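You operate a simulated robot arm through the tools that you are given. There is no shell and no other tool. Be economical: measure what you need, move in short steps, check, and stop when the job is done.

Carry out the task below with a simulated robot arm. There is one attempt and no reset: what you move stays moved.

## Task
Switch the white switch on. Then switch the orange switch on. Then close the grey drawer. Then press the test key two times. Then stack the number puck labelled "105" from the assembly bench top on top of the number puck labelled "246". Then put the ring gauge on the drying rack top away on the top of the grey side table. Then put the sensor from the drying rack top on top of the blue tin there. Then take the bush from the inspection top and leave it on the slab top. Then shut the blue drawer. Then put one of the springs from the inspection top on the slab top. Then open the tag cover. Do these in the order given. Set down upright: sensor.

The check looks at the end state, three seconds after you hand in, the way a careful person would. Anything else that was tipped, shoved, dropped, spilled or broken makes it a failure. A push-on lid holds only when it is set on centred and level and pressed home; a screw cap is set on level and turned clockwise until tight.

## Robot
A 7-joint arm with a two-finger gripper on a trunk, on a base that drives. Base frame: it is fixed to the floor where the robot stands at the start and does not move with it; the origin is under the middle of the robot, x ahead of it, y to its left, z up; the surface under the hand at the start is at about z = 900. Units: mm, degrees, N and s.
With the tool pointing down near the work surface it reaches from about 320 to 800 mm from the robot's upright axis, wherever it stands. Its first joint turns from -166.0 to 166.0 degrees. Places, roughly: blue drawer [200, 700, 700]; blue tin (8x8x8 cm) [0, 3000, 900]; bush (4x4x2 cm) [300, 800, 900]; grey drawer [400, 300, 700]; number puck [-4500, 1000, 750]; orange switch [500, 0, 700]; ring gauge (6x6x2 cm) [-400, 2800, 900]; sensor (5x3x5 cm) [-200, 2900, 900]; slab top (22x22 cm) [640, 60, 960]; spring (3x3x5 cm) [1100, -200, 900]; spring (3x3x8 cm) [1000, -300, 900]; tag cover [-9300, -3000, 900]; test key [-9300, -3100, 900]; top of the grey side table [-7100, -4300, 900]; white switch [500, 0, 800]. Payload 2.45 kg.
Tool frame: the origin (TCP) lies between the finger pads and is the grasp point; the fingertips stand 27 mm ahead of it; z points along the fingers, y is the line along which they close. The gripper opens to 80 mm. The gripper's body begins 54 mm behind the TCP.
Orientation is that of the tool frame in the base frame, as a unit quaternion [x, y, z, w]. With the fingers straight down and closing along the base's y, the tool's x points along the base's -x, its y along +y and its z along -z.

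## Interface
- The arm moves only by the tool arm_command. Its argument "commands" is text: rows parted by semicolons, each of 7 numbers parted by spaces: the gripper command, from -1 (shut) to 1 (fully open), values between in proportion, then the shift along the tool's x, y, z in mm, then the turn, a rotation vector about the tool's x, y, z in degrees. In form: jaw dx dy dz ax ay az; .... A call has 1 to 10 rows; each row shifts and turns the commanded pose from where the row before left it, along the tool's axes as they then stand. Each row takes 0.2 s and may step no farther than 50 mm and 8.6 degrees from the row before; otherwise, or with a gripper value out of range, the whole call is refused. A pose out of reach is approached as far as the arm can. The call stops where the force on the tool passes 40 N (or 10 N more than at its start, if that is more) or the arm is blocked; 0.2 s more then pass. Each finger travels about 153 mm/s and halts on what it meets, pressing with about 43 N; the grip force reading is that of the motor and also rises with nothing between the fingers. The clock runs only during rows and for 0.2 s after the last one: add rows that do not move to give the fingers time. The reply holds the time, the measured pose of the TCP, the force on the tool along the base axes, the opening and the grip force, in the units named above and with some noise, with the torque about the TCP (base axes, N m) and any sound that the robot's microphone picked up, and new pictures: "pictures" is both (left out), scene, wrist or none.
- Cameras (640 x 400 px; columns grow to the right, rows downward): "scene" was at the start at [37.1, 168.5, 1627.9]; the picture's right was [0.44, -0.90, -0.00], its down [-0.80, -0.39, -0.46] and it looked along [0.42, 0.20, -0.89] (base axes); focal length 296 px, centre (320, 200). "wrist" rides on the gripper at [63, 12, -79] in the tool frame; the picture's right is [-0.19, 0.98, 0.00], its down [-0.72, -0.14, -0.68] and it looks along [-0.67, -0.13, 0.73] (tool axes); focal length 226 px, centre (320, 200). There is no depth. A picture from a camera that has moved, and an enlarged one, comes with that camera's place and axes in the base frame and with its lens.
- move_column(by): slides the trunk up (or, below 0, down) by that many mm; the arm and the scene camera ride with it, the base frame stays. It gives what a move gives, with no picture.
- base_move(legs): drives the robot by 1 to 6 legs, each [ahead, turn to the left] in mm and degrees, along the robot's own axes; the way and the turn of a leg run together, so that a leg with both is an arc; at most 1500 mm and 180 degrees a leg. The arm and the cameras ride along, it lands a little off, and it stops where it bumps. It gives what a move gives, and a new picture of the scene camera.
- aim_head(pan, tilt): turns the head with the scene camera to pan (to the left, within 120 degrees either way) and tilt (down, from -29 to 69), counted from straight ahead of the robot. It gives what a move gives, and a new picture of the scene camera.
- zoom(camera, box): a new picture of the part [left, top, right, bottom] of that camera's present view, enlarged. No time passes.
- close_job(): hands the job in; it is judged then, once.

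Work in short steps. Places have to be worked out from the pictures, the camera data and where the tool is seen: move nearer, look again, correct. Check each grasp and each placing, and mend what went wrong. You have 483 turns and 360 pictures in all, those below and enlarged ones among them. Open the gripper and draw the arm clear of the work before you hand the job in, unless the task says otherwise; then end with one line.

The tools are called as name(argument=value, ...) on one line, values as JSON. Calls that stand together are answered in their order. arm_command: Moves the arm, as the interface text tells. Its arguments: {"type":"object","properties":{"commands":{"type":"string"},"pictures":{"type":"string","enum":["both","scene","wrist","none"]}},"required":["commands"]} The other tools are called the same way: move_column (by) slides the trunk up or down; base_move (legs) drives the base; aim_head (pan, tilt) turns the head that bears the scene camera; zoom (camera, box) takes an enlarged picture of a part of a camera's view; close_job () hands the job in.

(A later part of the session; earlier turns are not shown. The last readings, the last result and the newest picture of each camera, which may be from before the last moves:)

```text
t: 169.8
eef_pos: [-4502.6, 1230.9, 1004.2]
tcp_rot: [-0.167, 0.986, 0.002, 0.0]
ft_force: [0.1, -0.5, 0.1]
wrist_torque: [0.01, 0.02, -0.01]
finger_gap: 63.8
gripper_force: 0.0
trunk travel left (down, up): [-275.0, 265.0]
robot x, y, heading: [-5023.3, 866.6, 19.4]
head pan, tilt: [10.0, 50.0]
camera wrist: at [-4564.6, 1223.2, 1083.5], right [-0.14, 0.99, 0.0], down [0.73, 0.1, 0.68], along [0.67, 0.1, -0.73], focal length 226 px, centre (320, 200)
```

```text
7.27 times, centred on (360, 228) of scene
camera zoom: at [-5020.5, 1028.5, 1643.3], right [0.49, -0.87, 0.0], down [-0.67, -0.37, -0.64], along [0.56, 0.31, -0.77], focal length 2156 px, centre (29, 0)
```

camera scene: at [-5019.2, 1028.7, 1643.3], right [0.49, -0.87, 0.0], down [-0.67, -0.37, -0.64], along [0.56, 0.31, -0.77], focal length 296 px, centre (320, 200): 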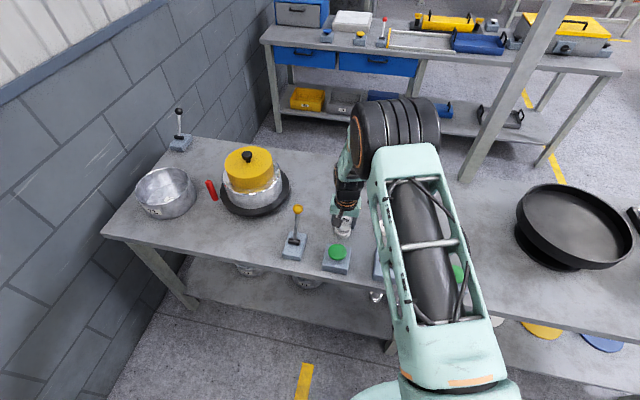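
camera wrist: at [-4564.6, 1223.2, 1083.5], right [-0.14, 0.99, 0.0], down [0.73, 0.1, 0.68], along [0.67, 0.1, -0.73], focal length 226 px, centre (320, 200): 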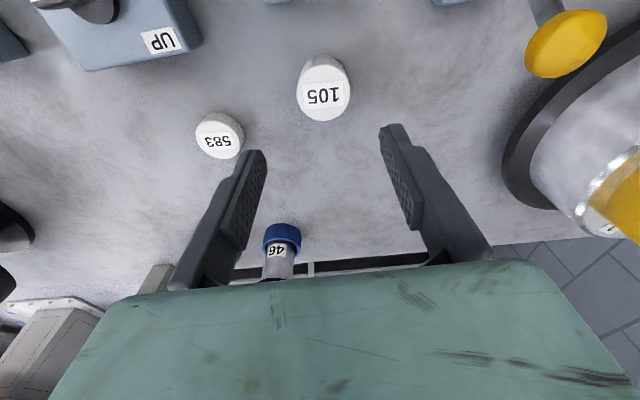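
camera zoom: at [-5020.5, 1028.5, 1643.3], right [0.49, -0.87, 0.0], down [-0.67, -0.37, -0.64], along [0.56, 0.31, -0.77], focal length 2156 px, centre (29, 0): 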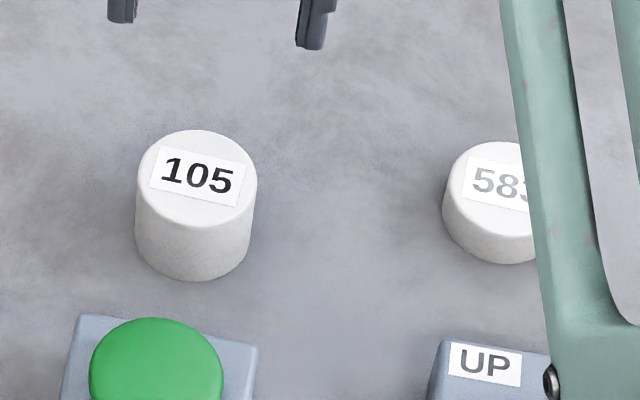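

105 sits squarely on 246. Next the ring gauge at the drying rack (right of the oven). I retract the arm, back out and drive around the bench's south end.

arm_command(commands="0 30 -10 -40 0 0 0;0 40 -20 -20 0 0 0;0 40 -20 0 0 0 0;0 40 -20 0 0 0 0;0 30 -20 0 0 0 0;0 20 -30 0 0 0 0;0 20 -40 0 0 0 0;0 0 -40 0 0 0 0", pictures="none")

base_move(legs=[[-300, 0], [0, -81.5], [1500, 0], [330, 0], [0, 72.4]])

aim_head(pan=0, tilt=12)

```text
refused: row 1 steps farther than a row can; nothing moved
```

```text
t: 173.9
eef_pos: [-4668.0, 731.7, 1002.9]
tcp_rot: [0.163, 0.987, 0.003, 0.001]
ft_force: [-0.3, 0.1, -0.3]
wrist_torque: [-0.03, 0.04, 0.02]
finger_gap: 64.1
gripper_force: 0.0
trunk travel left (down, up): [-275.0, 265.0]
robot x, y, heading: [-5301.0, 765.4, -13.4]
head pan, tilt: [10.0, 50.0]
stopped in leg 2: the robot was blocked; the commanded pose is now the measured one
camera scene: at [-5215.4, 901.9, 1643.3], right [-0.05, -1.0, 0.0], down [-0.77, 0.04, -0.64], along [0.64, -0.03, -0.77], focal length 296 px, centre (320, 200)
```

scene: 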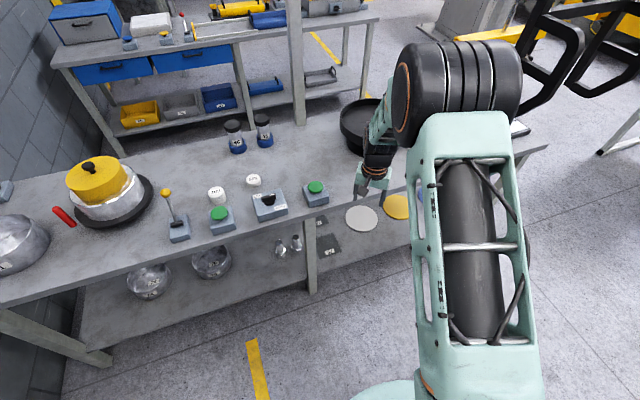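

```text
t: 175.0
eef_pos: [-4667.2, 733.7, 1002.3]
tcp_rot: [0.162, 0.987, 0.002, 0.001]
ft_force: [0.2, -0.1, 0.0]
wrist_torque: [-0.01, -0.02, -0.01]
finger_gap: 64.4
gripper_force: 0.0
trunk travel left (down, up): [-275.0, 265.0]
robot x, y, heading: [-5302.8, 763.4, -13.2]
head pan, tilt: [0.0, 12.0]
camera scene: at [-5200.9, 884.9, 1701.8], right [-0.23, -0.97, 0.0], down [-0.2, 0.05, -0.98], along [0.95, -0.22, -0.21], focal length 296 px, centre (320, 200)
```

scene: 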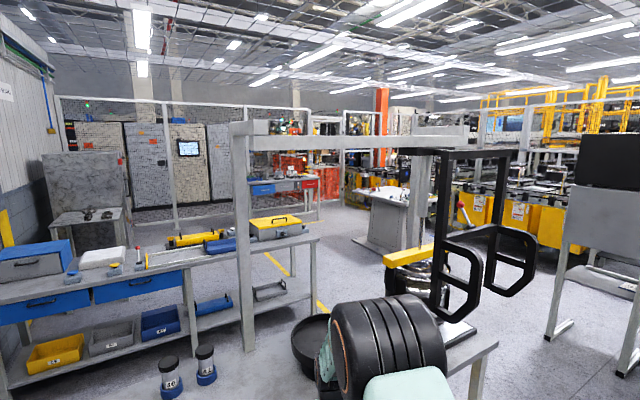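

The retraction was refused, yet the base moved, and the turn was then blocked. I look around behind to see what's touching before moving anything.

aim_head(pan=118, tilt=50)

aim_head(pan=-118, tilt=50)

aim_head(pan=-30, tilt=40)

```text
t: 176.9
eef_pos: [-4668.2, 732.5, 1003.7]
tcp_rot: [0.163, 0.987, 0.002, 0.001]
ft_force: [-0.2, 0.0, 0.7]
wrist_torque: [-0.03, -0.02, -0.01]
finger_gap: 63.9
gripper_force: 0.0
trunk travel left (down, up): [-275.0, 265.0]
robot x, y, heading: [-5301.4, 764.6, -13.1]
head pan, tilt: [118.0, 50.0]
camera scene: at [-5312.1, 980.6, 1643.3], right [0.97, 0.26, 0.0], down [0.2, -0.74, -0.64], along [-0.17, 0.62, -0.77], focal length 296 px, centre (320, 200)
```

scene: 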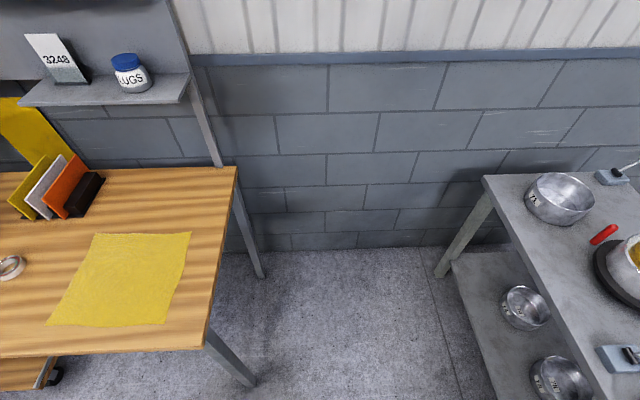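

```text
t: 180.3
eef_pos: [-4668.3, 733.1, 1003.3]
tcp_rot: [0.164, 0.986, 0.003, 0.001]
ft_force: [0.6, -0.8, -0.2]
wrist_torque: [0.01, -0.01, -0.02]
finger_gap: 64.3
gripper_force: 0.0
trunk travel left (down, up): [-275.0, 265.0]
robot x, y, heading: [-5304.8, 765.3, -13.3]
head pan, tilt: [-118.0, 50.0]
camera scene: at [-5342.8, 848.0, 1643.3], right [-0.75, 0.66, 0.0], down [0.5, 0.58, -0.64], along [-0.42, -0.48, -0.77], focal length 296 px, centre (320, 200)
```

scene: 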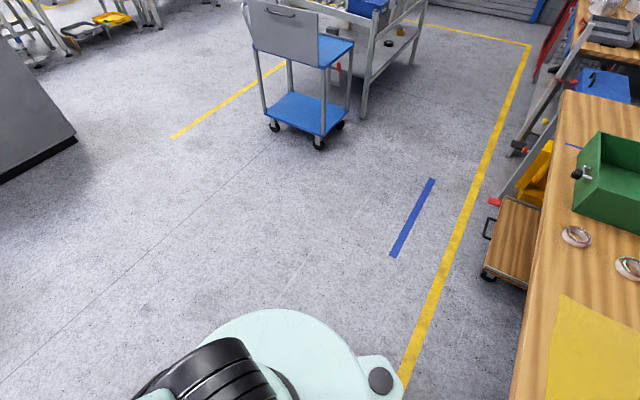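

```text
t: 181.9
eef_pos: [-4668.4, 733.4, 1003.1]
tcp_rot: [0.163, 0.987, 0.003, 0.0]
ft_force: [0.0, -0.2, 1.1]
wrist_torque: [0.02, 0.0, -0.02]
finger_gap: 64.0
gripper_force: 0.1
trunk travel left (down, up): [-275.0, 265.0]
robot x, y, heading: [-5304.7, 767.0, -13.2]
head pan, tilt: [-30.0, 40.0]
camera scene: at [-5230.2, 848.1, 1657.4], right [-0.68, -0.73, 0.0], down [-0.47, 0.44, -0.77], along [0.56, -0.52, -0.64], focal length 296 px, centre (320, 200)
```

scene: 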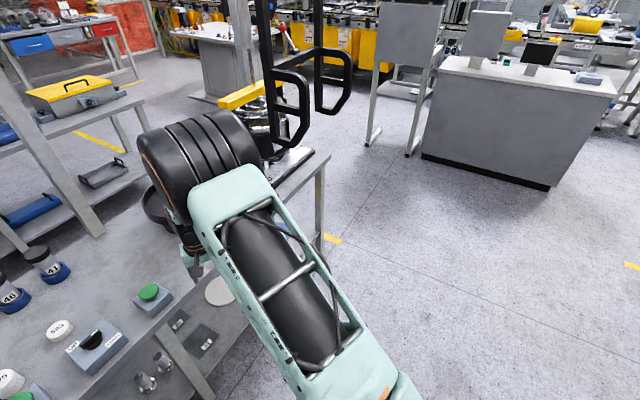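

Nothing obvious touches the arm; possibly the base's rear lobe met something low. I retract the arm first (properly this time).

arm_command(commands="0 20 0 -40 0 0 0;0 40 0 -20 0 0 0;0 40 0 0 0 0 0;0 40 0 0 0 0 0;0 40 0 0 0 0 0;0 40 0 0 0 0 0", pictures="scene")

aim_head(pan=118, tilt=69)

```text
t: 183.3
eef_pos: [-4877.4, 802.4, 1064.4]
tcp_rot: [0.164, 0.986, 0.003, 0.001]
ft_force: [0.1, 0.4, 0.0]
wrist_torque: [-0.01, 0.0, 0.0]
finger_gap: 40.1
gripper_force: 0.1
trunk travel left (down, up): [-275.0, 265.0]
robot x, y, heading: [-5303.5, 764.7, -13.0]
head pan, tilt: [-30.0, 40.0]
camera scene: at [-5230.9, 848.4, 1657.5], right [-0.68, -0.73, 0.0], down [-0.47, 0.44, -0.77], along [0.56, -0.52, -0.64], focal length 296 px, centre (320, 200)
```

scene: 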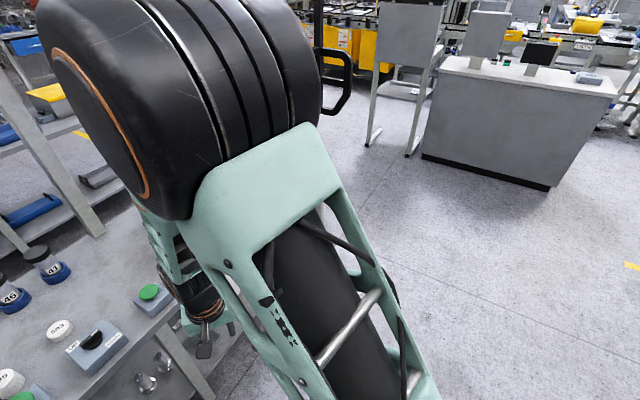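

```text
t: 185.6
eef_pos: [-4875.8, 801.3, 1062.9]
tcp_rot: [0.163, 0.987, 0.003, 0.001]
ft_force: [-0.6, -0.5, 0.7]
wrist_torque: [-0.01, -0.02, 0.01]
finger_gap: 40.1
gripper_force: 0.0
trunk travel left (down, up): [-275.0, 265.0]
robot x, y, heading: [-5303.5, 766.0, -13.1]
head pan, tilt: [118.0, 68.8]
camera scene: at [-5306.8, 960.2, 1621.4], right [0.97, 0.26, 0.0], down [0.24, -0.9, -0.36], along [-0.09, 0.35, -0.93], focal length 296 px, centre (320, 200)
```

scene: 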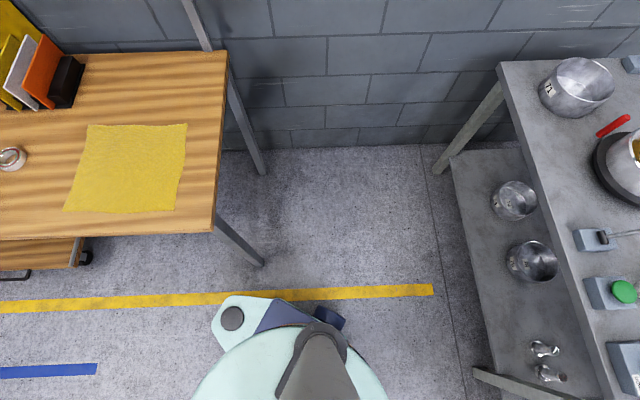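

The base looks clear of the bench legs. With the arm retracted I retry the turn in a modest step.

base_move(legs=[[0, -25]])

```text
t: 186.4
eef_pos: [-4875.4, 799.5, 1064.3]
tcp_rot: [0.168, 0.986, 0.004, 0.0]
ft_force: [0.7, -0.4, -0.1]
wrist_torque: [0.01, -0.01, -0.01]
finger_gap: 39.8
gripper_force: 0.0
trunk travel left (down, up): [-275.0, 265.0]
robot x, y, heading: [-5302.8, 763.3, -13.1]
head pan, tilt: [118.0, 68.8]
stopped in leg 1: the robot was blocked; the commanded pose is now the measured one
camera scene: at [-5305.6, 960.1, 1621.3], right [0.97, 0.26, 0.0], down [0.24, -0.9, -0.36], along [-0.09, 0.35, -0.93], focal length 296 px, centre (320, 200)
```

scene: 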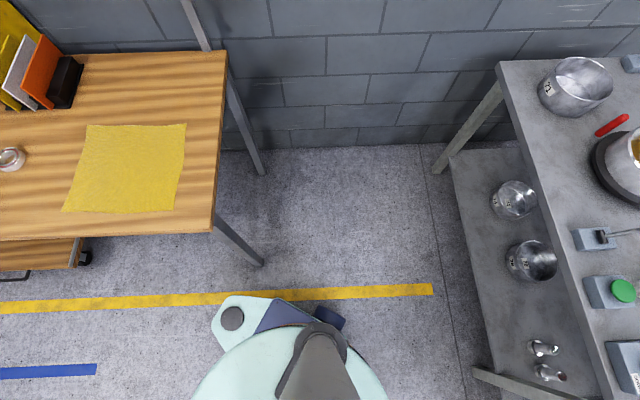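

Still blocked in this rotation direction. I move forward 120 mm, away from the wooden bench behind, and retry.

base_move(legs=[[120, 0], [0, -25]])

```text
t: 189.0
eef_pos: [-4785.5, 584.1, 1064.1]
tcp_rot: [0.38, 0.925, 0.003, 0.001]
ft_force: [-0.7, 0.0, -0.3]
wrist_torque: [-0.01, 0.01, -0.02]
finger_gap: 39.9
gripper_force: 0.1
trunk travel left (down, up): [-275.0, 265.0]
robot x, y, heading: [-5181.2, 735.9, -38.8]
head pan, tilt: [118.0, 68.8]
camera scene: at [-5104.9, 914.0, 1621.4], right [0.98, -0.19, 0.0], down [-0.17, -0.92, -0.36], along [0.07, 0.36, -0.93], focal length 296 px, centre (320, 200)
```

scene: 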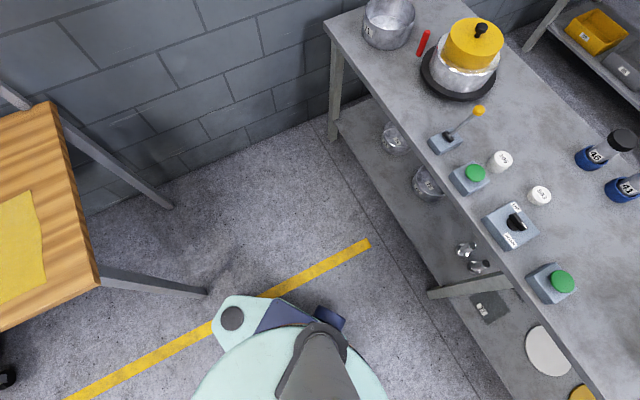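

That freed it: the rear lobe had met the wooden bench's leg. I move away with arcs kept clear of both benches.

base_move(legs=[[230, 0], [0, -36.2], [900, 0], [0, 13.5], [650, 0], [0, 72]])

aim_head(pan=10, tilt=15)

```text
t: 204.2
eef_pos: [-4087.4, -669.2, 1064.3]
tcp_rot: [-0.039, 0.999, 0.002, 0.0]
ft_force: [0.1, -0.6, 0.1]
wrist_torque: [-0.01, 0.03, 0.02]
finger_gap: 40.1
gripper_force: 0.0
trunk travel left (down, up): [-275.0, 265.0]
robot x, y, heading: [-4466.0, -871.7, 10.6]
head pan, tilt: [118.0, 68.8]
camera scene: at [-4546.5, -694.6, 1621.3], right [0.78, 0.62, 0.0], down [0.58, -0.73, -0.36], along [-0.23, 0.28, -0.93], focal length 296 px, centre (320, 200)
```

scene: 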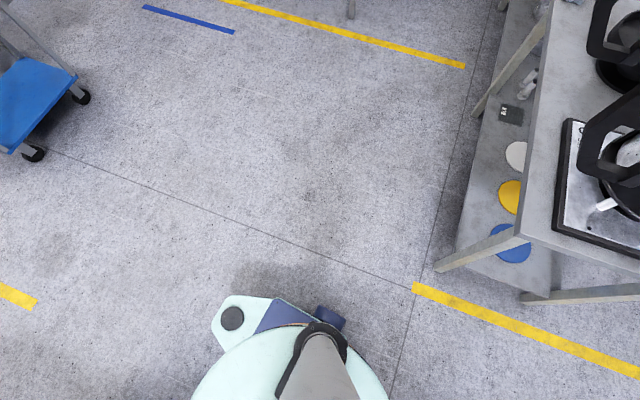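

```text
t: 206.1
eef_pos: [-4087.4, -670.0, 1063.8]
tcp_rot: [-0.04, 0.999, 0.003, 0.0]
ft_force: [0.4, 0.4, -0.4]
wrist_torque: [-0.02, -0.02, 0.03]
finger_gap: 40.0
gripper_force: 0.0
trunk travel left (down, up): [-275.0, 265.0]
robot x, y, heading: [-4462.6, -875.0, 10.6]
head pan, tilt: [10.0, 15.0]
camera scene: at [-4424.2, -705.7, 1697.0], right [0.35, -0.94, 0.0], down [-0.24, -0.09, -0.97], along [0.9, 0.34, -0.26], focal length 296 px, centre (320, 200)
```

scene: 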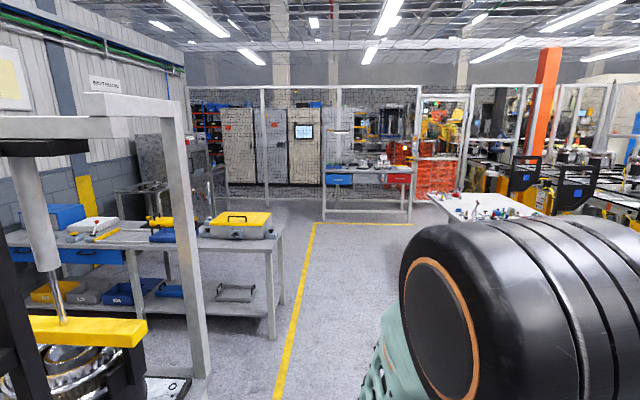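

Clear corridor ahead along the yellow line. Drive on to (-2100,-430), then head for the drying rack.

base_move(legs=[[1500, 0], [900, 0], [0, 42.3], [1500, 0]])

```text
t: 226.8
eef_pos: [-1162.5, 1242.4, 1064.1]
tcp_rot: [-0.427, 0.904, 0.002, -0.001]
ft_force: [0.0, -0.8, 0.5]
wrist_torque: [-0.01, 0.02, 0.01]
finger_gap: 39.6
gripper_force: 0.0
trunk travel left (down, up): [-275.0, 265.0]
robot x, y, heading: [-1279.6, 826.3, 56.7]
head pan, tilt: [10.0, 15.0]
camera scene: at [-1370.4, 976.8, 1697.0], right [0.92, -0.4, 0.0], down [-0.1, -0.24, -0.97], along [0.38, 0.89, -0.26], focal length 296 px, centre (320, 200)
```

scene: 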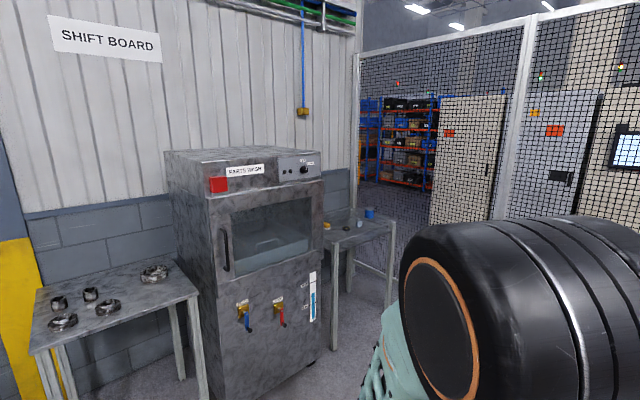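

Front edge of the rack runs at about 17.5° yaw; I go to (-30,2340) and face heading 107.5°.

base_move(legs=[[0, -6.1], [1500, 0], [450, 0], [0, 56.9]])

aim_head(pan=15, tilt=50)

```text
t: 239.7
eef_pos: [-243.6, 2715.2, 1063.4]
tcp_rot: [0.758, -0.653, -0.002, 0.002]
ft_force: [-0.1, 0.3, -1.0]
wrist_torque: [0.01, -0.03, 0.01]
finger_gap: 39.8
gripper_force: 0.1
trunk travel left (down, up): [-275.0, 265.0]
robot x, y, heading: [-14.1, 2355.7, 104.5]
head pan, tilt: [10.0, 15.0]
camera scene: at [-186.4, 2384.1, 1697.0], right [0.91, 0.41, 0.0], down [0.11, -0.24, -0.97], along [-0.4, 0.88, -0.26], focal length 296 px, centre (320, 200)
```

scene: 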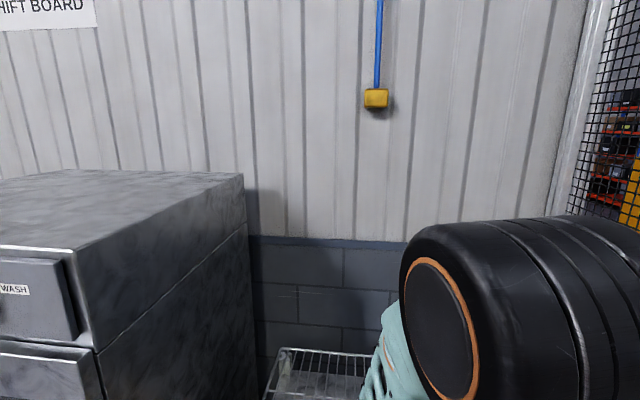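

```text
t: 240.7
eef_pos: [-243.9, 2716.6, 1064.6]
tcp_rot: [0.757, -0.653, -0.002, 0.002]
ft_force: [0.1, 0.2, -1.2]
wrist_torque: [-0.01, -0.03, 0.0]
finger_gap: 40.0
gripper_force: 0.1
trunk travel left (down, up): [-275.0, 265.0]
robot x, y, heading: [-12.4, 2350.2, 104.2]
head pan, tilt: [15.0, 50.0]
camera scene: at [-185.5, 2366.2, 1643.3], right [0.87, 0.49, 0.0], down [0.38, -0.67, -0.64], along [-0.32, 0.56, -0.77], focal length 296 px, centre (320, 200)
```

scene: 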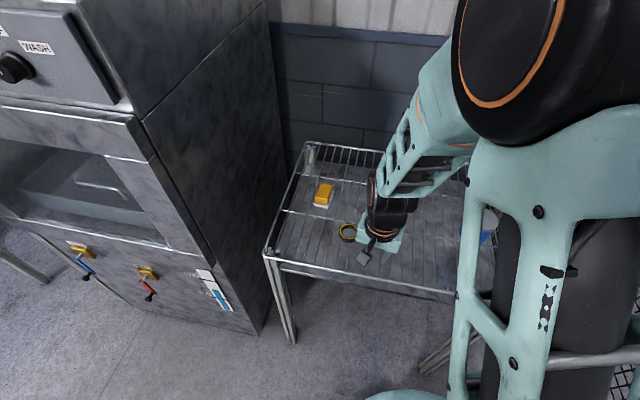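

zoom(camera="scene", box=[260, 140, 510, 296])

arm_command(commands="0 0 0 -30 0 0 0", pictures="wrist")

```text
2.56 times, centred on (385, 218) of scene
camera zoom: at [-185.5, 2366.2, 1643.3], right [0.87, 0.49, 0.0], down [0.38, -0.67, -0.64], along [-0.32, 0.56, -0.77], focal length 759 px, centre (154, 154)
```

zoom: 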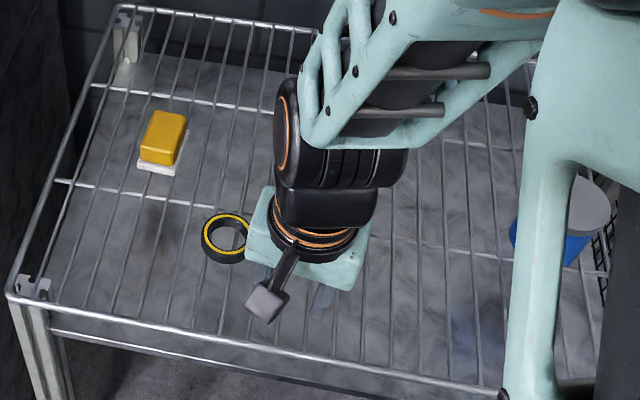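

```text
t: 241.1
eef_pos: [-242.2, 2715.2, 1094.3]
tcp_rot: [0.757, -0.653, -0.002, 0.002]
ft_force: [-0.4, 0.0, -0.6]
wrist_torque: [-0.03, -0.03, -0.01]
finger_gap: 39.8
gripper_force: 0.0
trunk travel left (down, up): [-275.0, 265.0]
robot x, y, heading: [-15.0, 2352.1, 104.3]
head pan, tilt: [15.0, 50.0]
camera wrist: at [-244.6, 2651.4, 1174.5], right [-1.0, 0.05, 0.01], down [0.04, 0.73, 0.68], along [0.03, 0.68, -0.73], focal length 226 px, centre (320, 200)
```

wrist: 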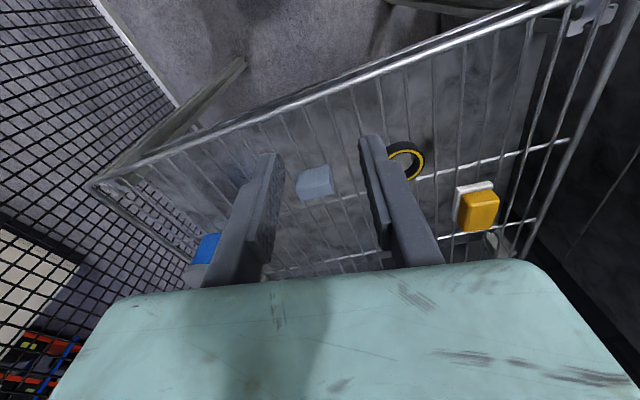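

Ring gauge (black/yellow ring) is at about (-356,2829,~920); the sensor is the grey block near (-229,2851). I move above the ring with jaws open.

arm_command(commands="1 -40 30 0 0 0 0;1 -40 30 0 0 0 0;1 -40 30 0 0 0 0;1 -8 6 30 0 0 0;1 0 0 40 0 0 0")

```text
t: 242.3
eef_pos: [-359.3, 2830.0, 1024.6]
tcp_rot: [0.757, -0.653, -0.002, 0.002]
ft_force: [0.2, -0.1, -0.3]
wrist_torque: [-0.02, -0.01, 0.03]
finger_gap: 80.0
gripper_force: 0.1
trunk travel left (down, up): [-275.0, 265.0]
robot x, y, heading: [-13.3, 2350.4, 104.6]
head pan, tilt: [15.0, 50.0]
camera scene: at [-185.9, 2366.6, 1643.2], right [0.87, 0.49, 0.0], down [0.38, -0.67, -0.64], along [-0.32, 0.56, -0.77], focal length 296 px, centre (320, 200)
camera wrist: at [-360.6, 2765.9, 1103.8], right [-1.0, 0.05, 0.01], down [0.04, 0.73, 0.68], along [0.03, 0.68, -0.73], focal length 226 px, centre (320, 200)
```

scene: 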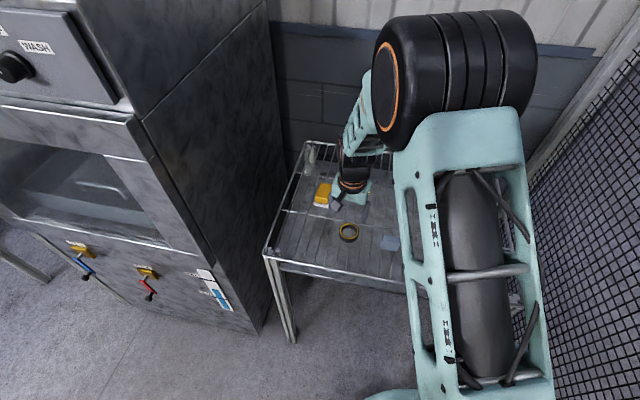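
wrist: 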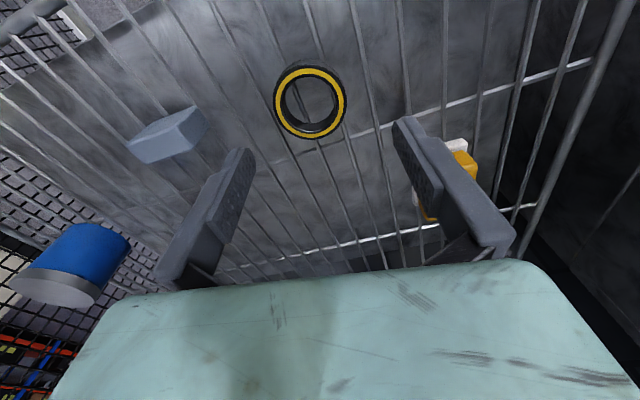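

Ring centre is about 8 mm to the right of the hand. I correct and descend partway.

arm_command(commands="1 3 -7.5 0 0 0 0;1 0 0 40 0 0 0;1 0 0 25 0 0 0", pictures="wrist")

```text
t: 243.1
eef_pos: [-351.2, 2827.4, 958.7]
tcp_rot: [0.757, -0.653, -0.003, 0.003]
ft_force: [-0.3, -0.5, -1.0]
wrist_torque: [0.0, 0.01, 0.0]
finger_gap: 79.8
gripper_force: 0.1
trunk travel left (down, up): [-275.0, 265.0]
robot x, y, heading: [-16.8, 2358.1, 104.5]
head pan, tilt: [15.0, 50.0]
camera wrist: at [-353.0, 2763.3, 1038.1], right [-1.0, 0.05, 0.01], down [0.04, 0.73, 0.68], along [0.03, 0.68, -0.73], focal length 226 px, centre (320, 200)
```

wrist: 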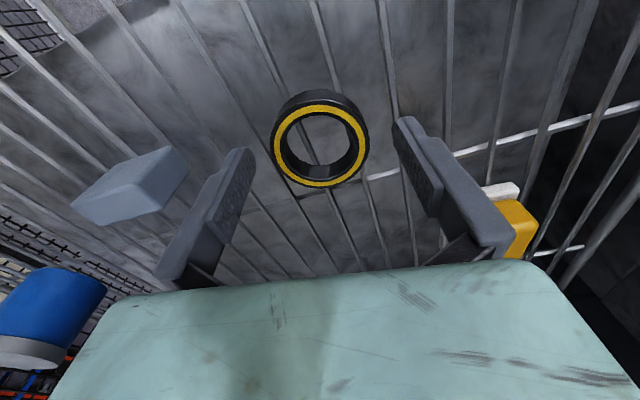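

Ring top at z≈915. Shift 5 mm forward, descend about 28 mm and close.

arm_command(commands="1 -5 -1 15 0 0 0;1 0 0 8 0 0 0;1 0 0 3 0 0 0;1 0 0 2 0 0 0", pictures="wrist")

```text
t: 244.0
eef_pos: [-348.2, 2832.6, 936.2]
tcp_rot: [0.756, -0.654, -0.004, 0.0]
ft_force: [5.7, -9.2, 23.5]
wrist_torque: [-0.33, -1.24, -0.25]
finger_gap: 73.8
gripper_force: 0.1
trunk travel left (down, up): [-275.0, 265.0]
robot x, y, heading: [-17.5, 2354.0, 104.3]
head pan, tilt: [15.0, 50.0]
stopped in row 4: the force on the tool passed its limit at 42 N (the readings are from after the stop); the commanded pose is now the measured one
camera wrist: at [-349.0, 2768.9, 1016.6], right [-1.0, 0.05, 0.01], down [0.04, 0.73, 0.68], along [0.03, 0.68, -0.73], focal length 226 px, centre (320, 200)
```

wrist: 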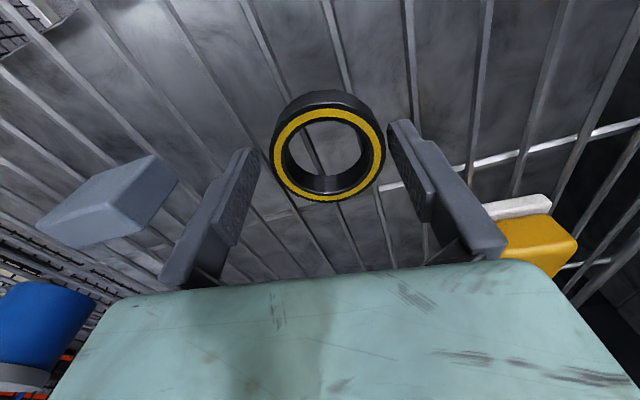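

A finger touched a rack wire at z≈908. Raise 3 mm and close.

arm_command(commands="1 0 0 -4 0 0 0;1 3 0 0 0 0 0;-1 0 0 0 0 0 0;-1 0 0 0 0 0 0;-1 0 0 0 0 0 0", pictures="wrist")

```text
t: 245.2
eef_pos: [-347.7, 2831.4, 937.3]
tcp_rot: [0.756, -0.654, -0.003, 0.0]
ft_force: [-0.6, 0.2, 0.0]
wrist_torque: [0.0, 0.02, 0.01]
finger_gap: 59.3
gripper_force: 42.7
trunk travel left (down, up): [-275.0, 265.0]
robot x, y, heading: [-15.9, 2355.9, 104.5]
head pan, tilt: [15.0, 50.0]
camera wrist: at [-349.8, 2767.6, 1017.9], right [-1.0, 0.05, 0.01], down [0.04, 0.73, 0.68], along [0.03, 0.68, -0.73], focal length 226 px, centre (320, 200)
```

wrist: 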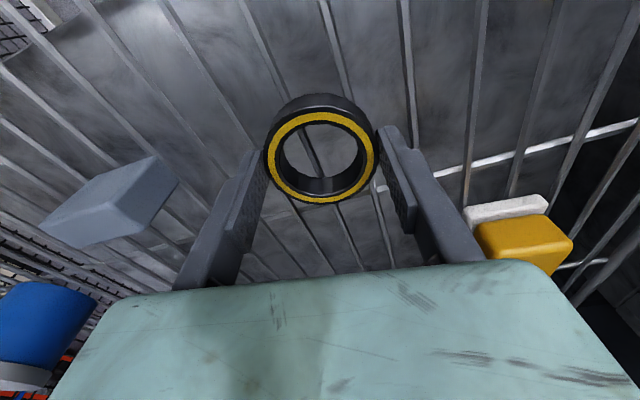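

Gripped at 59.3 mm. Lift and verify.

arm_command(commands="-1 0 0 -30 0 0 0;-1 0 0 -45 0 0 0;-1 20 0 -45 0 0 0", pictures="wrist")

```text
t: 246.0
eef_pos: [-344.3, 2810.4, 1058.3]
tcp_rot: [0.757, -0.654, -0.003, 0.001]
ft_force: [0.1, 0.6, -1.8]
wrist_torque: [0.01, 0.01, -0.01]
finger_gap: 59.1
gripper_force: 43.4
trunk travel left (down, up): [-275.0, 265.0]
robot x, y, heading: [-14.1, 2353.0, 104.5]
head pan, tilt: [15.0, 50.0]
camera wrist: at [-345.4, 2746.5, 1138.1], right [-1.0, 0.05, 0.01], down [0.04, 0.73, 0.68], along [0.03, 0.68, -0.73], focal length 226 px, centre (320, 200)
```

wrist: 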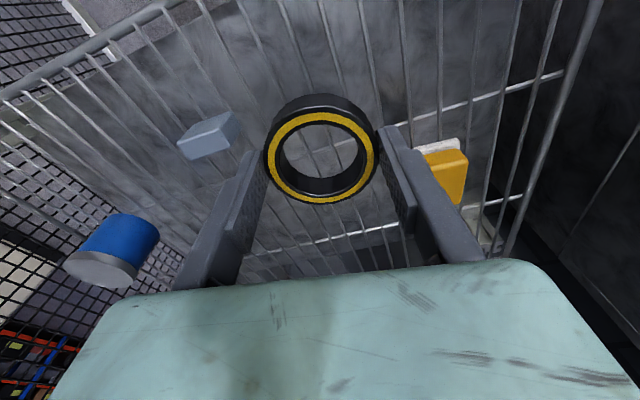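

Ring held. Pull the arm in, back off, turn and start the long drive back toward the side table.

arm_command(commands="-1 20 -40 -10 0 0 0;-1 20 -40 -10 0 0 0;-1 20 -40 0 0 0 0;-1 20 -30 0 0 0 0", pictures="none")

base_move(legs=[[-300, 0], [0, 124.6]])

aim_head(pan=0, tilt=15)

```text
t: 247.0
eef_pos: [-182.7, 2753.1, 1077.7]
tcp_rot: [0.756, -0.654, -0.003, 0.0]
ft_force: [0.0, -0.4, -1.8]
wrist_torque: [0.03, -0.01, 0.01]
finger_gap: 59.1
gripper_force: 42.5
trunk travel left (down, up): [-275.0, 265.0]
robot x, y, heading: [-15.6, 2352.8, 104.3]
head pan, tilt: [15.0, 50.0]
```

```text
t: 254.4
eef_pos: [-171.5, 1692.4, 1077.5]
tcp_rot: [0.928, 0.372, 0.0, 0.003]
ft_force: [0.3, 0.1, -1.1]
wrist_torque: [0.0, -0.02, -0.04]
finger_gap: 59.5
gripper_force: 43.3
trunk travel left (down, up): [-275.0, 265.0]
robot x, y, heading: [60.9, 2058.2, -130.2]
head pan, tilt: [15.0, 50.0]
camera scene: at [145.0, 1916.0, 1643.3], right [-0.91, 0.42, 0.0], down [0.33, 0.69, -0.64], along [-0.27, -0.58, -0.77], focal length 296 px, centre (320, 200)
```

scene: 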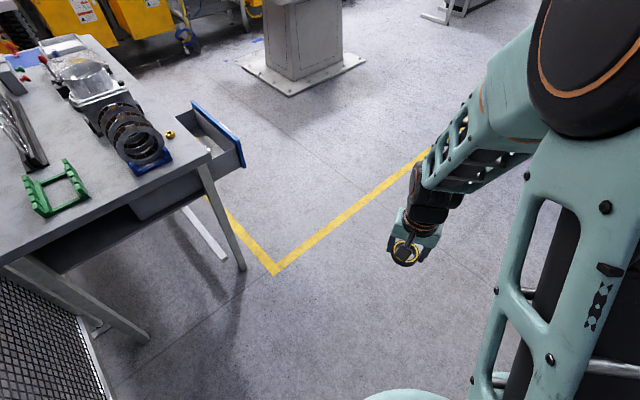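

```text
t: 255.4
eef_pos: [-170.6, 1691.6, 1076.7]
tcp_rot: [0.928, 0.372, -0.001, 0.003]
ft_force: [0.7, -0.3, -1.6]
wrist_torque: [0.01, -0.04, -0.01]
finger_gap: 59.3
gripper_force: 42.7
trunk travel left (down, up): [-275.0, 265.0]
robot x, y, heading: [60.4, 2057.8, -130.4]
head pan, tilt: [0.0, 15.0]
camera scene: at [117.4, 1914.3, 1696.9], right [-0.76, 0.64, 0.0], down [0.17, 0.2, -0.97], along [-0.62, -0.74, -0.26], focal length 296 px, centre (320, 200)
```

scene: 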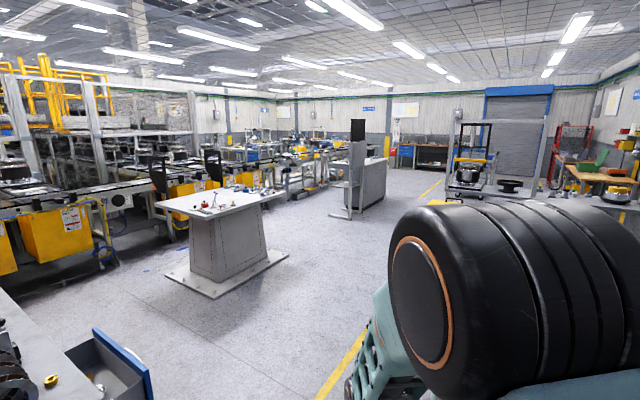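

Way clear. Drive to the corridor and west.

base_move(legs=[[1500, 0], [1500, 0], [270, 0], [0, -39], [1500, 0], [900, 0]])

```text
t: 284.6
eef_pos: [-4840.0, -930.4, 1078.6]
tcp_rot: [1.0, 0.024, -0.001, 0.002]
ft_force: [-0.3, 0.6, -2.2]
wrist_torque: [0.0, -0.03, -0.02]
finger_gap: 59.3
gripper_force: 42.3
trunk travel left (down, up): [-275.0, 265.0]
robot x, y, heading: [-4421.3, -804.0, -171.2]
head pan, tilt: [0.0, 15.0]
camera scene: at [-4476.6, -952.2, 1696.9], right [-0.15, 0.99, 0.0], down [0.26, 0.04, -0.97], along [-0.95, -0.15, -0.26], focal length 296 px, centre (320, 200)
```

scene: 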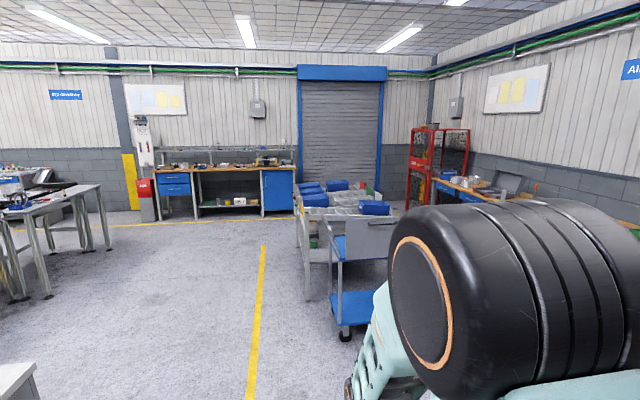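

zoom(camera="scene", box=[0, 140, 200, 310])

```text
2.35 times, centred on (100, 225) of scene
camera zoom: at [-4476.6, -952.2, 1696.9], right [-0.15, 0.99, 0.0], down [0.26, 0.04, -0.97], along [-0.95, -0.15, -0.26], focal length 698 px, centre (838, 141)
```

zoom: 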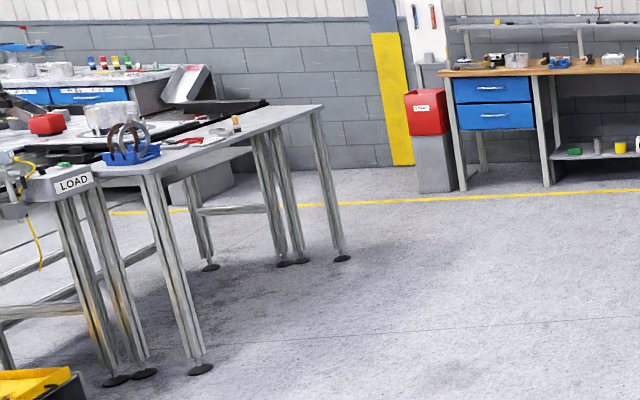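

The grey side table runs from (-6614,-4011) to (-7682,-4350) along its near edge; I approach it from the north.

base_move(legs=[[0, 25.6], [1500, 0], [1500, 0], [0, 38.6], [850, 0], [0, 34.6]])

aim_head(pan=10, tilt=35)

```text
t: 308.2
eef_pos: [-7150.0, -3604.3, 1077.2]
tcp_rot: [0.663, 0.748, 0.0, 0.004]
ft_force: [-0.4, -0.5, -1.5]
wrist_torque: [0.01, 0.01, 0.01]
finger_gap: 59.3
gripper_force: 42.7
trunk travel left (down, up): [-275.0, 265.0]
robot x, y, heading: [-7305.5, -3199.1, -77.0]
head pan, tilt: [0.0, 15.0]
camera scene: at [-7154.0, -3239.2, 1697.0], right [-0.97, -0.23, 0.0], down [-0.06, 0.25, -0.97], along [0.22, -0.94, -0.26], focal length 296 px, centre (320, 200)
```

scene: 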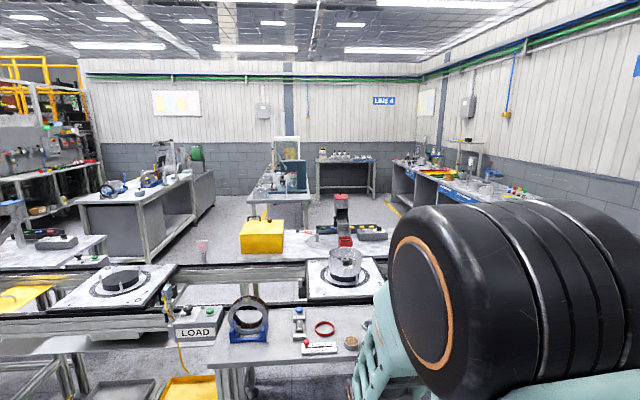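

```text
t: 309.0
eef_pos: [-7148.7, -3604.6, 1078.3]
tcp_rot: [0.663, 0.748, 0.001, 0.003]
ft_force: [0.2, 0.4, -1.2]
wrist_torque: [0.02, -0.01, 0.02]
finger_gap: 59.1
gripper_force: 42.9
trunk travel left (down, up): [-275.0, 265.0]
robot x, y, heading: [-7304.9, -3200.4, -76.9]
head pan, tilt: [10.0, 35.0]
camera scene: at [-7140.8, -3229.4, 1665.1], right [-0.92, -0.39, 0.0], down [-0.22, 0.53, -0.82], along [0.32, -0.75, -0.57], focal length 296 px, centre (320, 200)
```

scene: 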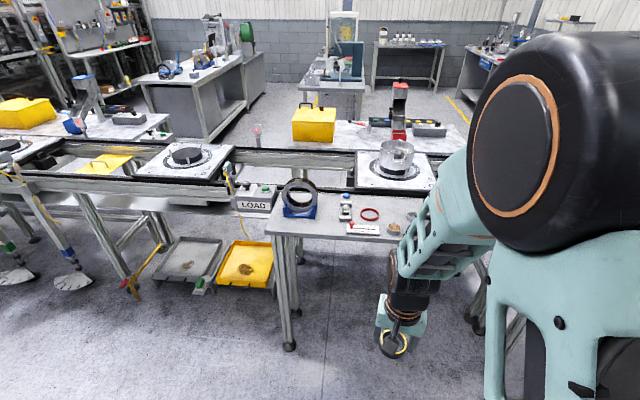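

Free space is likely on the right part of the table. Drive 440 mm closer, square up and look.

base_move(legs=[[440, 0], [0, 4.5]])

aim_head(pan=0, tilt=50)

arm_command(commands="-1 0 0 0 0 0 0", pictures="wrist")

```text
t: 312.2
eef_pos: [-7018.2, -4015.9, 1078.8]
tcp_rot: [0.632, 0.775, 0.001, 0.003]
ft_force: [0.1, -0.3, -0.7]
wrist_torque: [-0.02, 0.02, 0.01]
finger_gap: 59.2
gripper_force: 42.8
trunk travel left (down, up): [-275.0, 265.0]
robot x, y, heading: [-7210.4, -3625.5, -72.1]
head pan, tilt: [10.0, 35.0]
camera scene: at [-7039.1, -3641.1, 1665.0], right [-0.88, -0.47, 0.0], down [-0.27, 0.51, -0.82], along [0.38, -0.72, -0.57], focal length 296 px, centre (320, 200)
```

scene: 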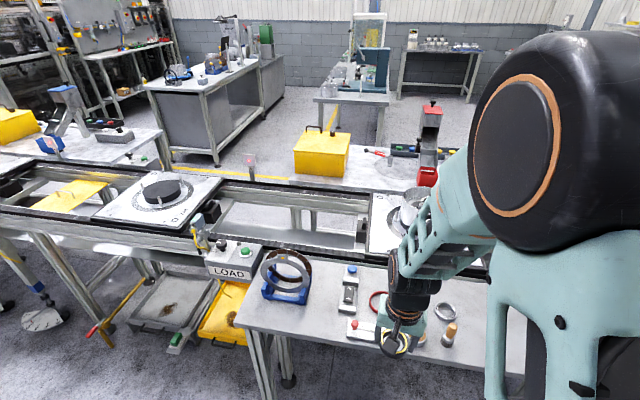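

```text
t: 312.9
eef_pos: [-7017.3, -4016.7, 1076.4]
tcp_rot: [0.632, 0.775, 0.001, 0.003]
ft_force: [-0.4, -0.2, -1.9]
wrist_torque: [-0.01, 0.01, 0.01]
finger_gap: 59.3
gripper_force: 43.2
trunk travel left (down, up): [-275.0, 265.0]
robot x, y, heading: [-7206.9, -3624.2, -72.3]
head pan, tilt: [0.0, 50.0]
camera scene: at [-7056.8, -3636.2, 1643.3], right [-0.95, -0.31, 0.0], down [-0.24, 0.73, -0.64], along [0.2, -0.61, -0.77], focal length 296 px, centre (320, 200)
```

scene: 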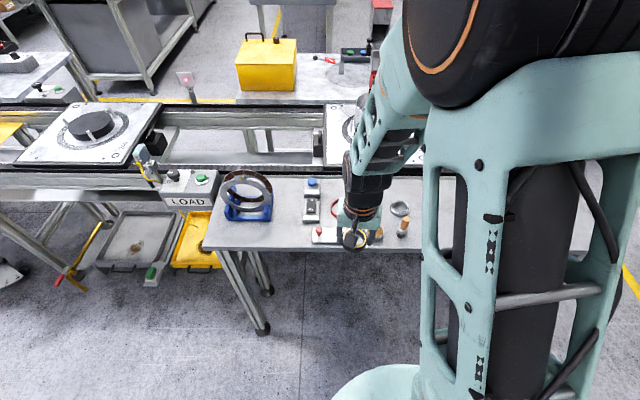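

```text
t: 313.3
eef_pos: [-7017.2, -4016.3, 1078.0]
tcp_rot: [0.632, 0.775, 0.0, 0.003]
ft_force: [-0.1, -0.3, -1.8]
wrist_torque: [-0.01, 0.01, 0.0]
finger_gap: 59.3
gripper_force: 42.5
trunk travel left (down, up): [-275.0, 265.0]
robot x, y, heading: [-7205.8, -3626.2, -72.3]
head pan, tilt: [0.0, 50.0]
camera wrist: at [-7017.2, -3950.2, 1157.2], right [1.0, 0.01, 0.01], down [0.0, -0.73, 0.68], along [0.01, -0.68, -0.73], focal length 226 px, centre (320, 200)
```

wrist: 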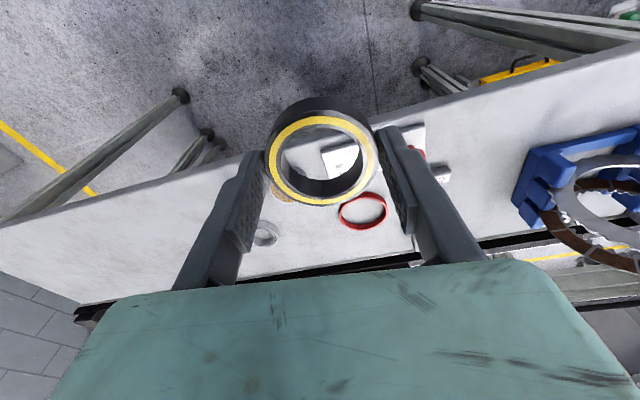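

Free table area lies to the robot's right around (-7270,-4230). I move the ring above it.

arm_command(commands="-1 -20 -36 0 0 0 0;-1 -20 -36 0 0 0 0;-1 -20 -36 0 0 0 0;-1 -20 -36 0 0 0 0;-1 -20 -36 0 0 0 0;-1 -20 -36 0 0 0 0;-1 -20 -36 0 0 0 0;-1 -19 -39 0 0 0 0;-1 0 0 45 0 0 0")

```text
t: 315.3
eef_pos: [-7268.8, -4232.9, 1031.4]
tcp_rot: [0.632, 0.775, 0.002, 0.003]
ft_force: [0.4, 0.0, -0.8]
wrist_torque: [0.04, 0.0, -0.01]
finger_gap: 59.2
gripper_force: 43.5
trunk travel left (down, up): [-275.0, 265.0]
robot x, y, heading: [-7205.0, -3623.2, -72.0]
head pan, tilt: [0.0, 50.0]
camera scene: at [-7057.0, -3637.0, 1643.2], right [-0.95, -0.31, 0.0], down [-0.23, 0.73, -0.64], along [0.2, -0.61, -0.77], focal length 296 px, centre (320, 200)
camera wrist: at [-7268.1, -4166.2, 1111.2], right [1.0, 0.01, 0.01], down [0.0, -0.73, 0.68], along [0.01, -0.68, -0.73], focal length 226 px, centre (320, 200)
```

scene: 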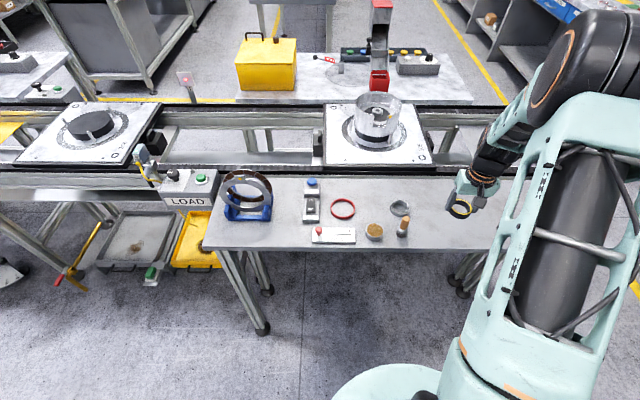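
wrist: 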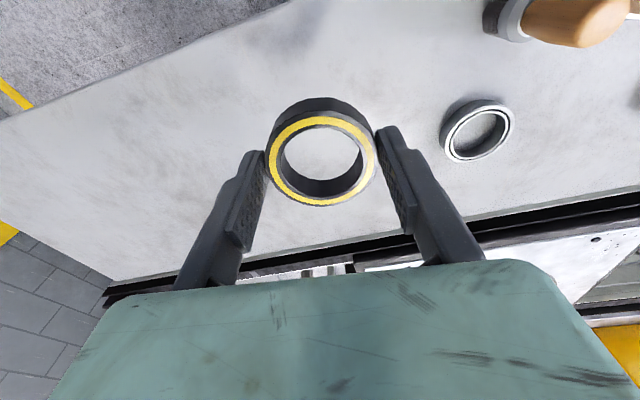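

Clear below. Lower toward the table, then in small steps to contact.

arm_command(commands="-1 0 0 40 0 0 0;-1 0 0 35 0 0 0;-1 0 0 8 0 0 0", pictures="wrist")

```text
t: 316.1
eef_pos: [-7268.3, -4229.9, 948.4]
tcp_rot: [0.632, 0.775, 0.002, 0.003]
ft_force: [-0.2, -0.8, -1.1]
wrist_torque: [-0.04, -0.02, 0.02]
finger_gap: 59.4
gripper_force: 43.2
trunk travel left (down, up): [-275.0, 265.0]
robot x, y, heading: [-7203.3, -3626.6, -72.0]
head pan, tilt: [0.0, 50.0]
camera wrist: at [-7268.8, -4163.5, 1028.1], right [1.0, 0.01, 0.01], down [0.0, -0.73, 0.68], along [0.01, -0.68, -0.73], focal length 226 px, centre (320, 200)
```

wrist: 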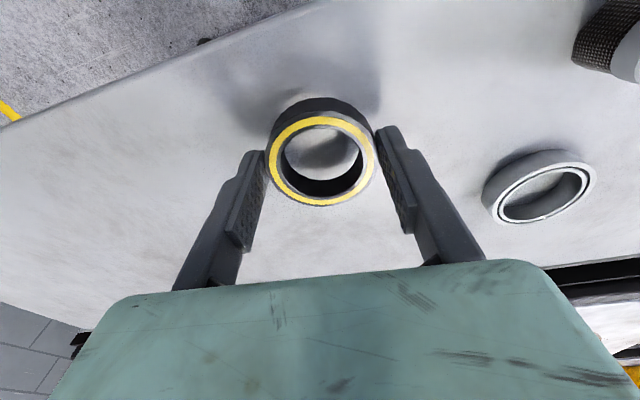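

arm_command(commands="-1 0 0 6 0 0 0;-1 0 0 4 0 0 0;-1 0 0 2 0 0 0;-1 0 0 2 0 0 0;-1 0 0 2 0 0 0", pictures="none")

```text
t: 317.5
eef_pos: [-7270.5, -4231.7, 936.8]
tcp_rot: [0.633, 0.774, -0.003, 0.006]
ft_force: [-0.4, 1.8, 15.2]
wrist_torque: [0.48, 0.1, -0.06]
finger_gap: 59.3
gripper_force: 42.4
trunk travel left (down, up): [-275.0, 265.0]
robot x, y, heading: [-7206.1, -3627.2, -72.1]
head pan, tilt: [0.0, 50.0]
stopped in row 5: the force on the tool passed its limit at 41 N (the readings are from after the stop); the commanded pose is now the measured one
```

Contact with the table. Release and rise.

arm_command(commands="0.6 0 0 -1 0 0 0;0.9 0 0 0 0 0 0;0.9 0 0 0 0 0 0;0.9 0 0 -30 0 0 0;0.9 0 0 -45 0 0 0;0.9 0 0 -45 0 0 0", pictures="wrist")

```text
t: 318.9
eef_pos: [-7276.7, -4228.8, 1054.4]
tcp_rot: [0.634, 0.774, -0.001, 0.004]
ft_force: [0.0, 0.2, 0.4]
wrist_torque: [0.02, 0.02, -0.03]
finger_gap: 76.3
gripper_force: 0.0
trunk travel left (down, up): [-275.0, 265.0]
robot x, y, heading: [-7208.7, -3626.4, -72.2]
head pan, tilt: [0.0, 50.0]
camera wrist: at [-7275.1, -4163.1, 1134.5], right [1.0, 0.01, 0.0], down [0.0, -0.73, 0.69], along [0.01, -0.69, -0.73], focal length 226 px, centre (320, 200)
```

wrist: 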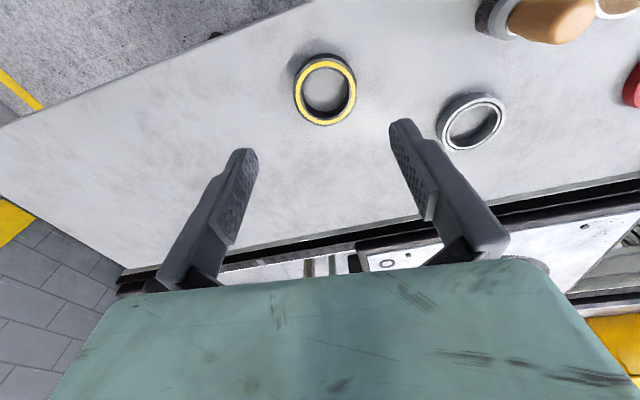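

Ring gauge rests flat on the side table. Retract the arm, back off and drive back to the drying rack.

arm_command(commands="0 40 0 -20 0 0 0;0 40 10 0 0 0 0;0 40 10 0 0 0 0;0 40 10 0 0 0 0;0 20 10 0 0 0 0", pictures="none")

base_move(legs=[[-450, 0], [0, 117.1], [1200, 0], [0, -8.4], [1500, 0], [1090, 0]])

aim_head(pan=0, tilt=15)

```text
t: 320.1
eef_pos: [-7268.9, -4045.7, 1073.1]
tcp_rot: [0.633, 0.774, -0.001, 0.004]
ft_force: [0.1, 0.8, -0.3]
wrist_torque: [0.01, 0.01, 0.0]
finger_gap: 39.9
gripper_force: 0.1
trunk travel left (down, up): [-275.0, 265.0]
robot x, y, heading: [-7204.6, -3622.9, -72.0]
head pan, tilt: [0.0, 50.0]
```

```text
t: 346.5
eef_pos: [-4012.2, -674.1, 1073.2]
tcp_rot: [-0.269, 0.963, 0.003, 0.003]
ft_force: [0.3, -0.7, -0.5]
wrist_torque: [0.03, -0.01, 0.0]
finger_gap: 39.9
gripper_force: 0.1
trunk travel left (down, up): [-275.0, 265.0]
robot x, y, heading: [-4430.6, -760.5, 37.2]
head pan, tilt: [0.0, 50.0]
camera scene: at [-4468.8, -611.3, 1643.3], right [0.61, -0.79, 0.0], down [-0.61, -0.47, -0.64], along [0.51, 0.39, -0.77], focal length 296 px, centre (320, 200)
```

scene: 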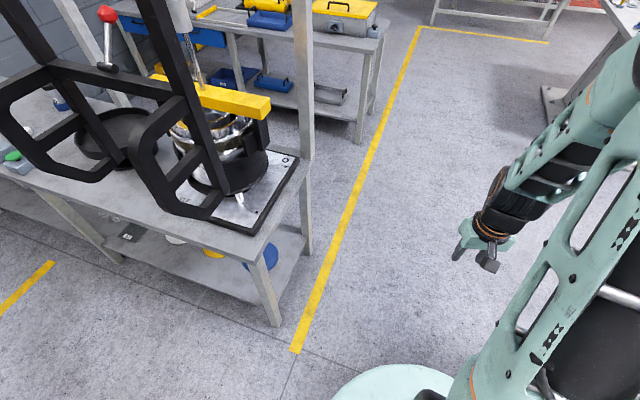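

```text
t: 347.5
eef_pos: [-4012.0, -675.4, 1072.6]
tcp_rot: [-0.269, 0.963, 0.003, 0.003]
ft_force: [-0.1, 0.6, 0.2]
wrist_torque: [0.03, 0.06, 0.0]
finger_gap: 40.1
gripper_force: 0.1
trunk travel left (down, up): [-275.0, 265.0]
robot x, y, heading: [-4432.3, -760.9, 37.4]
head pan, tilt: [0.0, 15.0]
camera scene: at [-4456.0, -601.5, 1696.9], right [0.61, -0.79, 0.0], down [-0.21, -0.16, -0.97], along [0.77, 0.59, -0.26], focal length 296 px, centre (320, 200)
```

scene: 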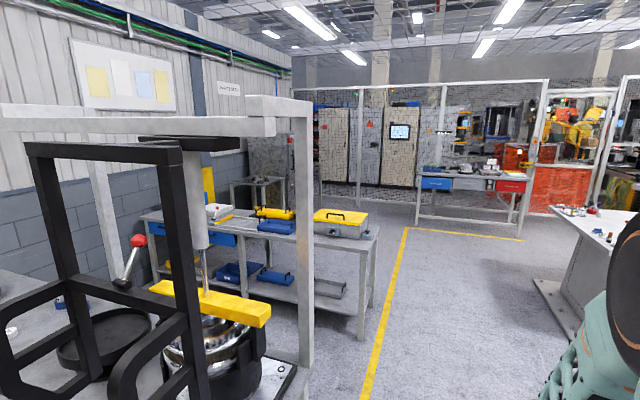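

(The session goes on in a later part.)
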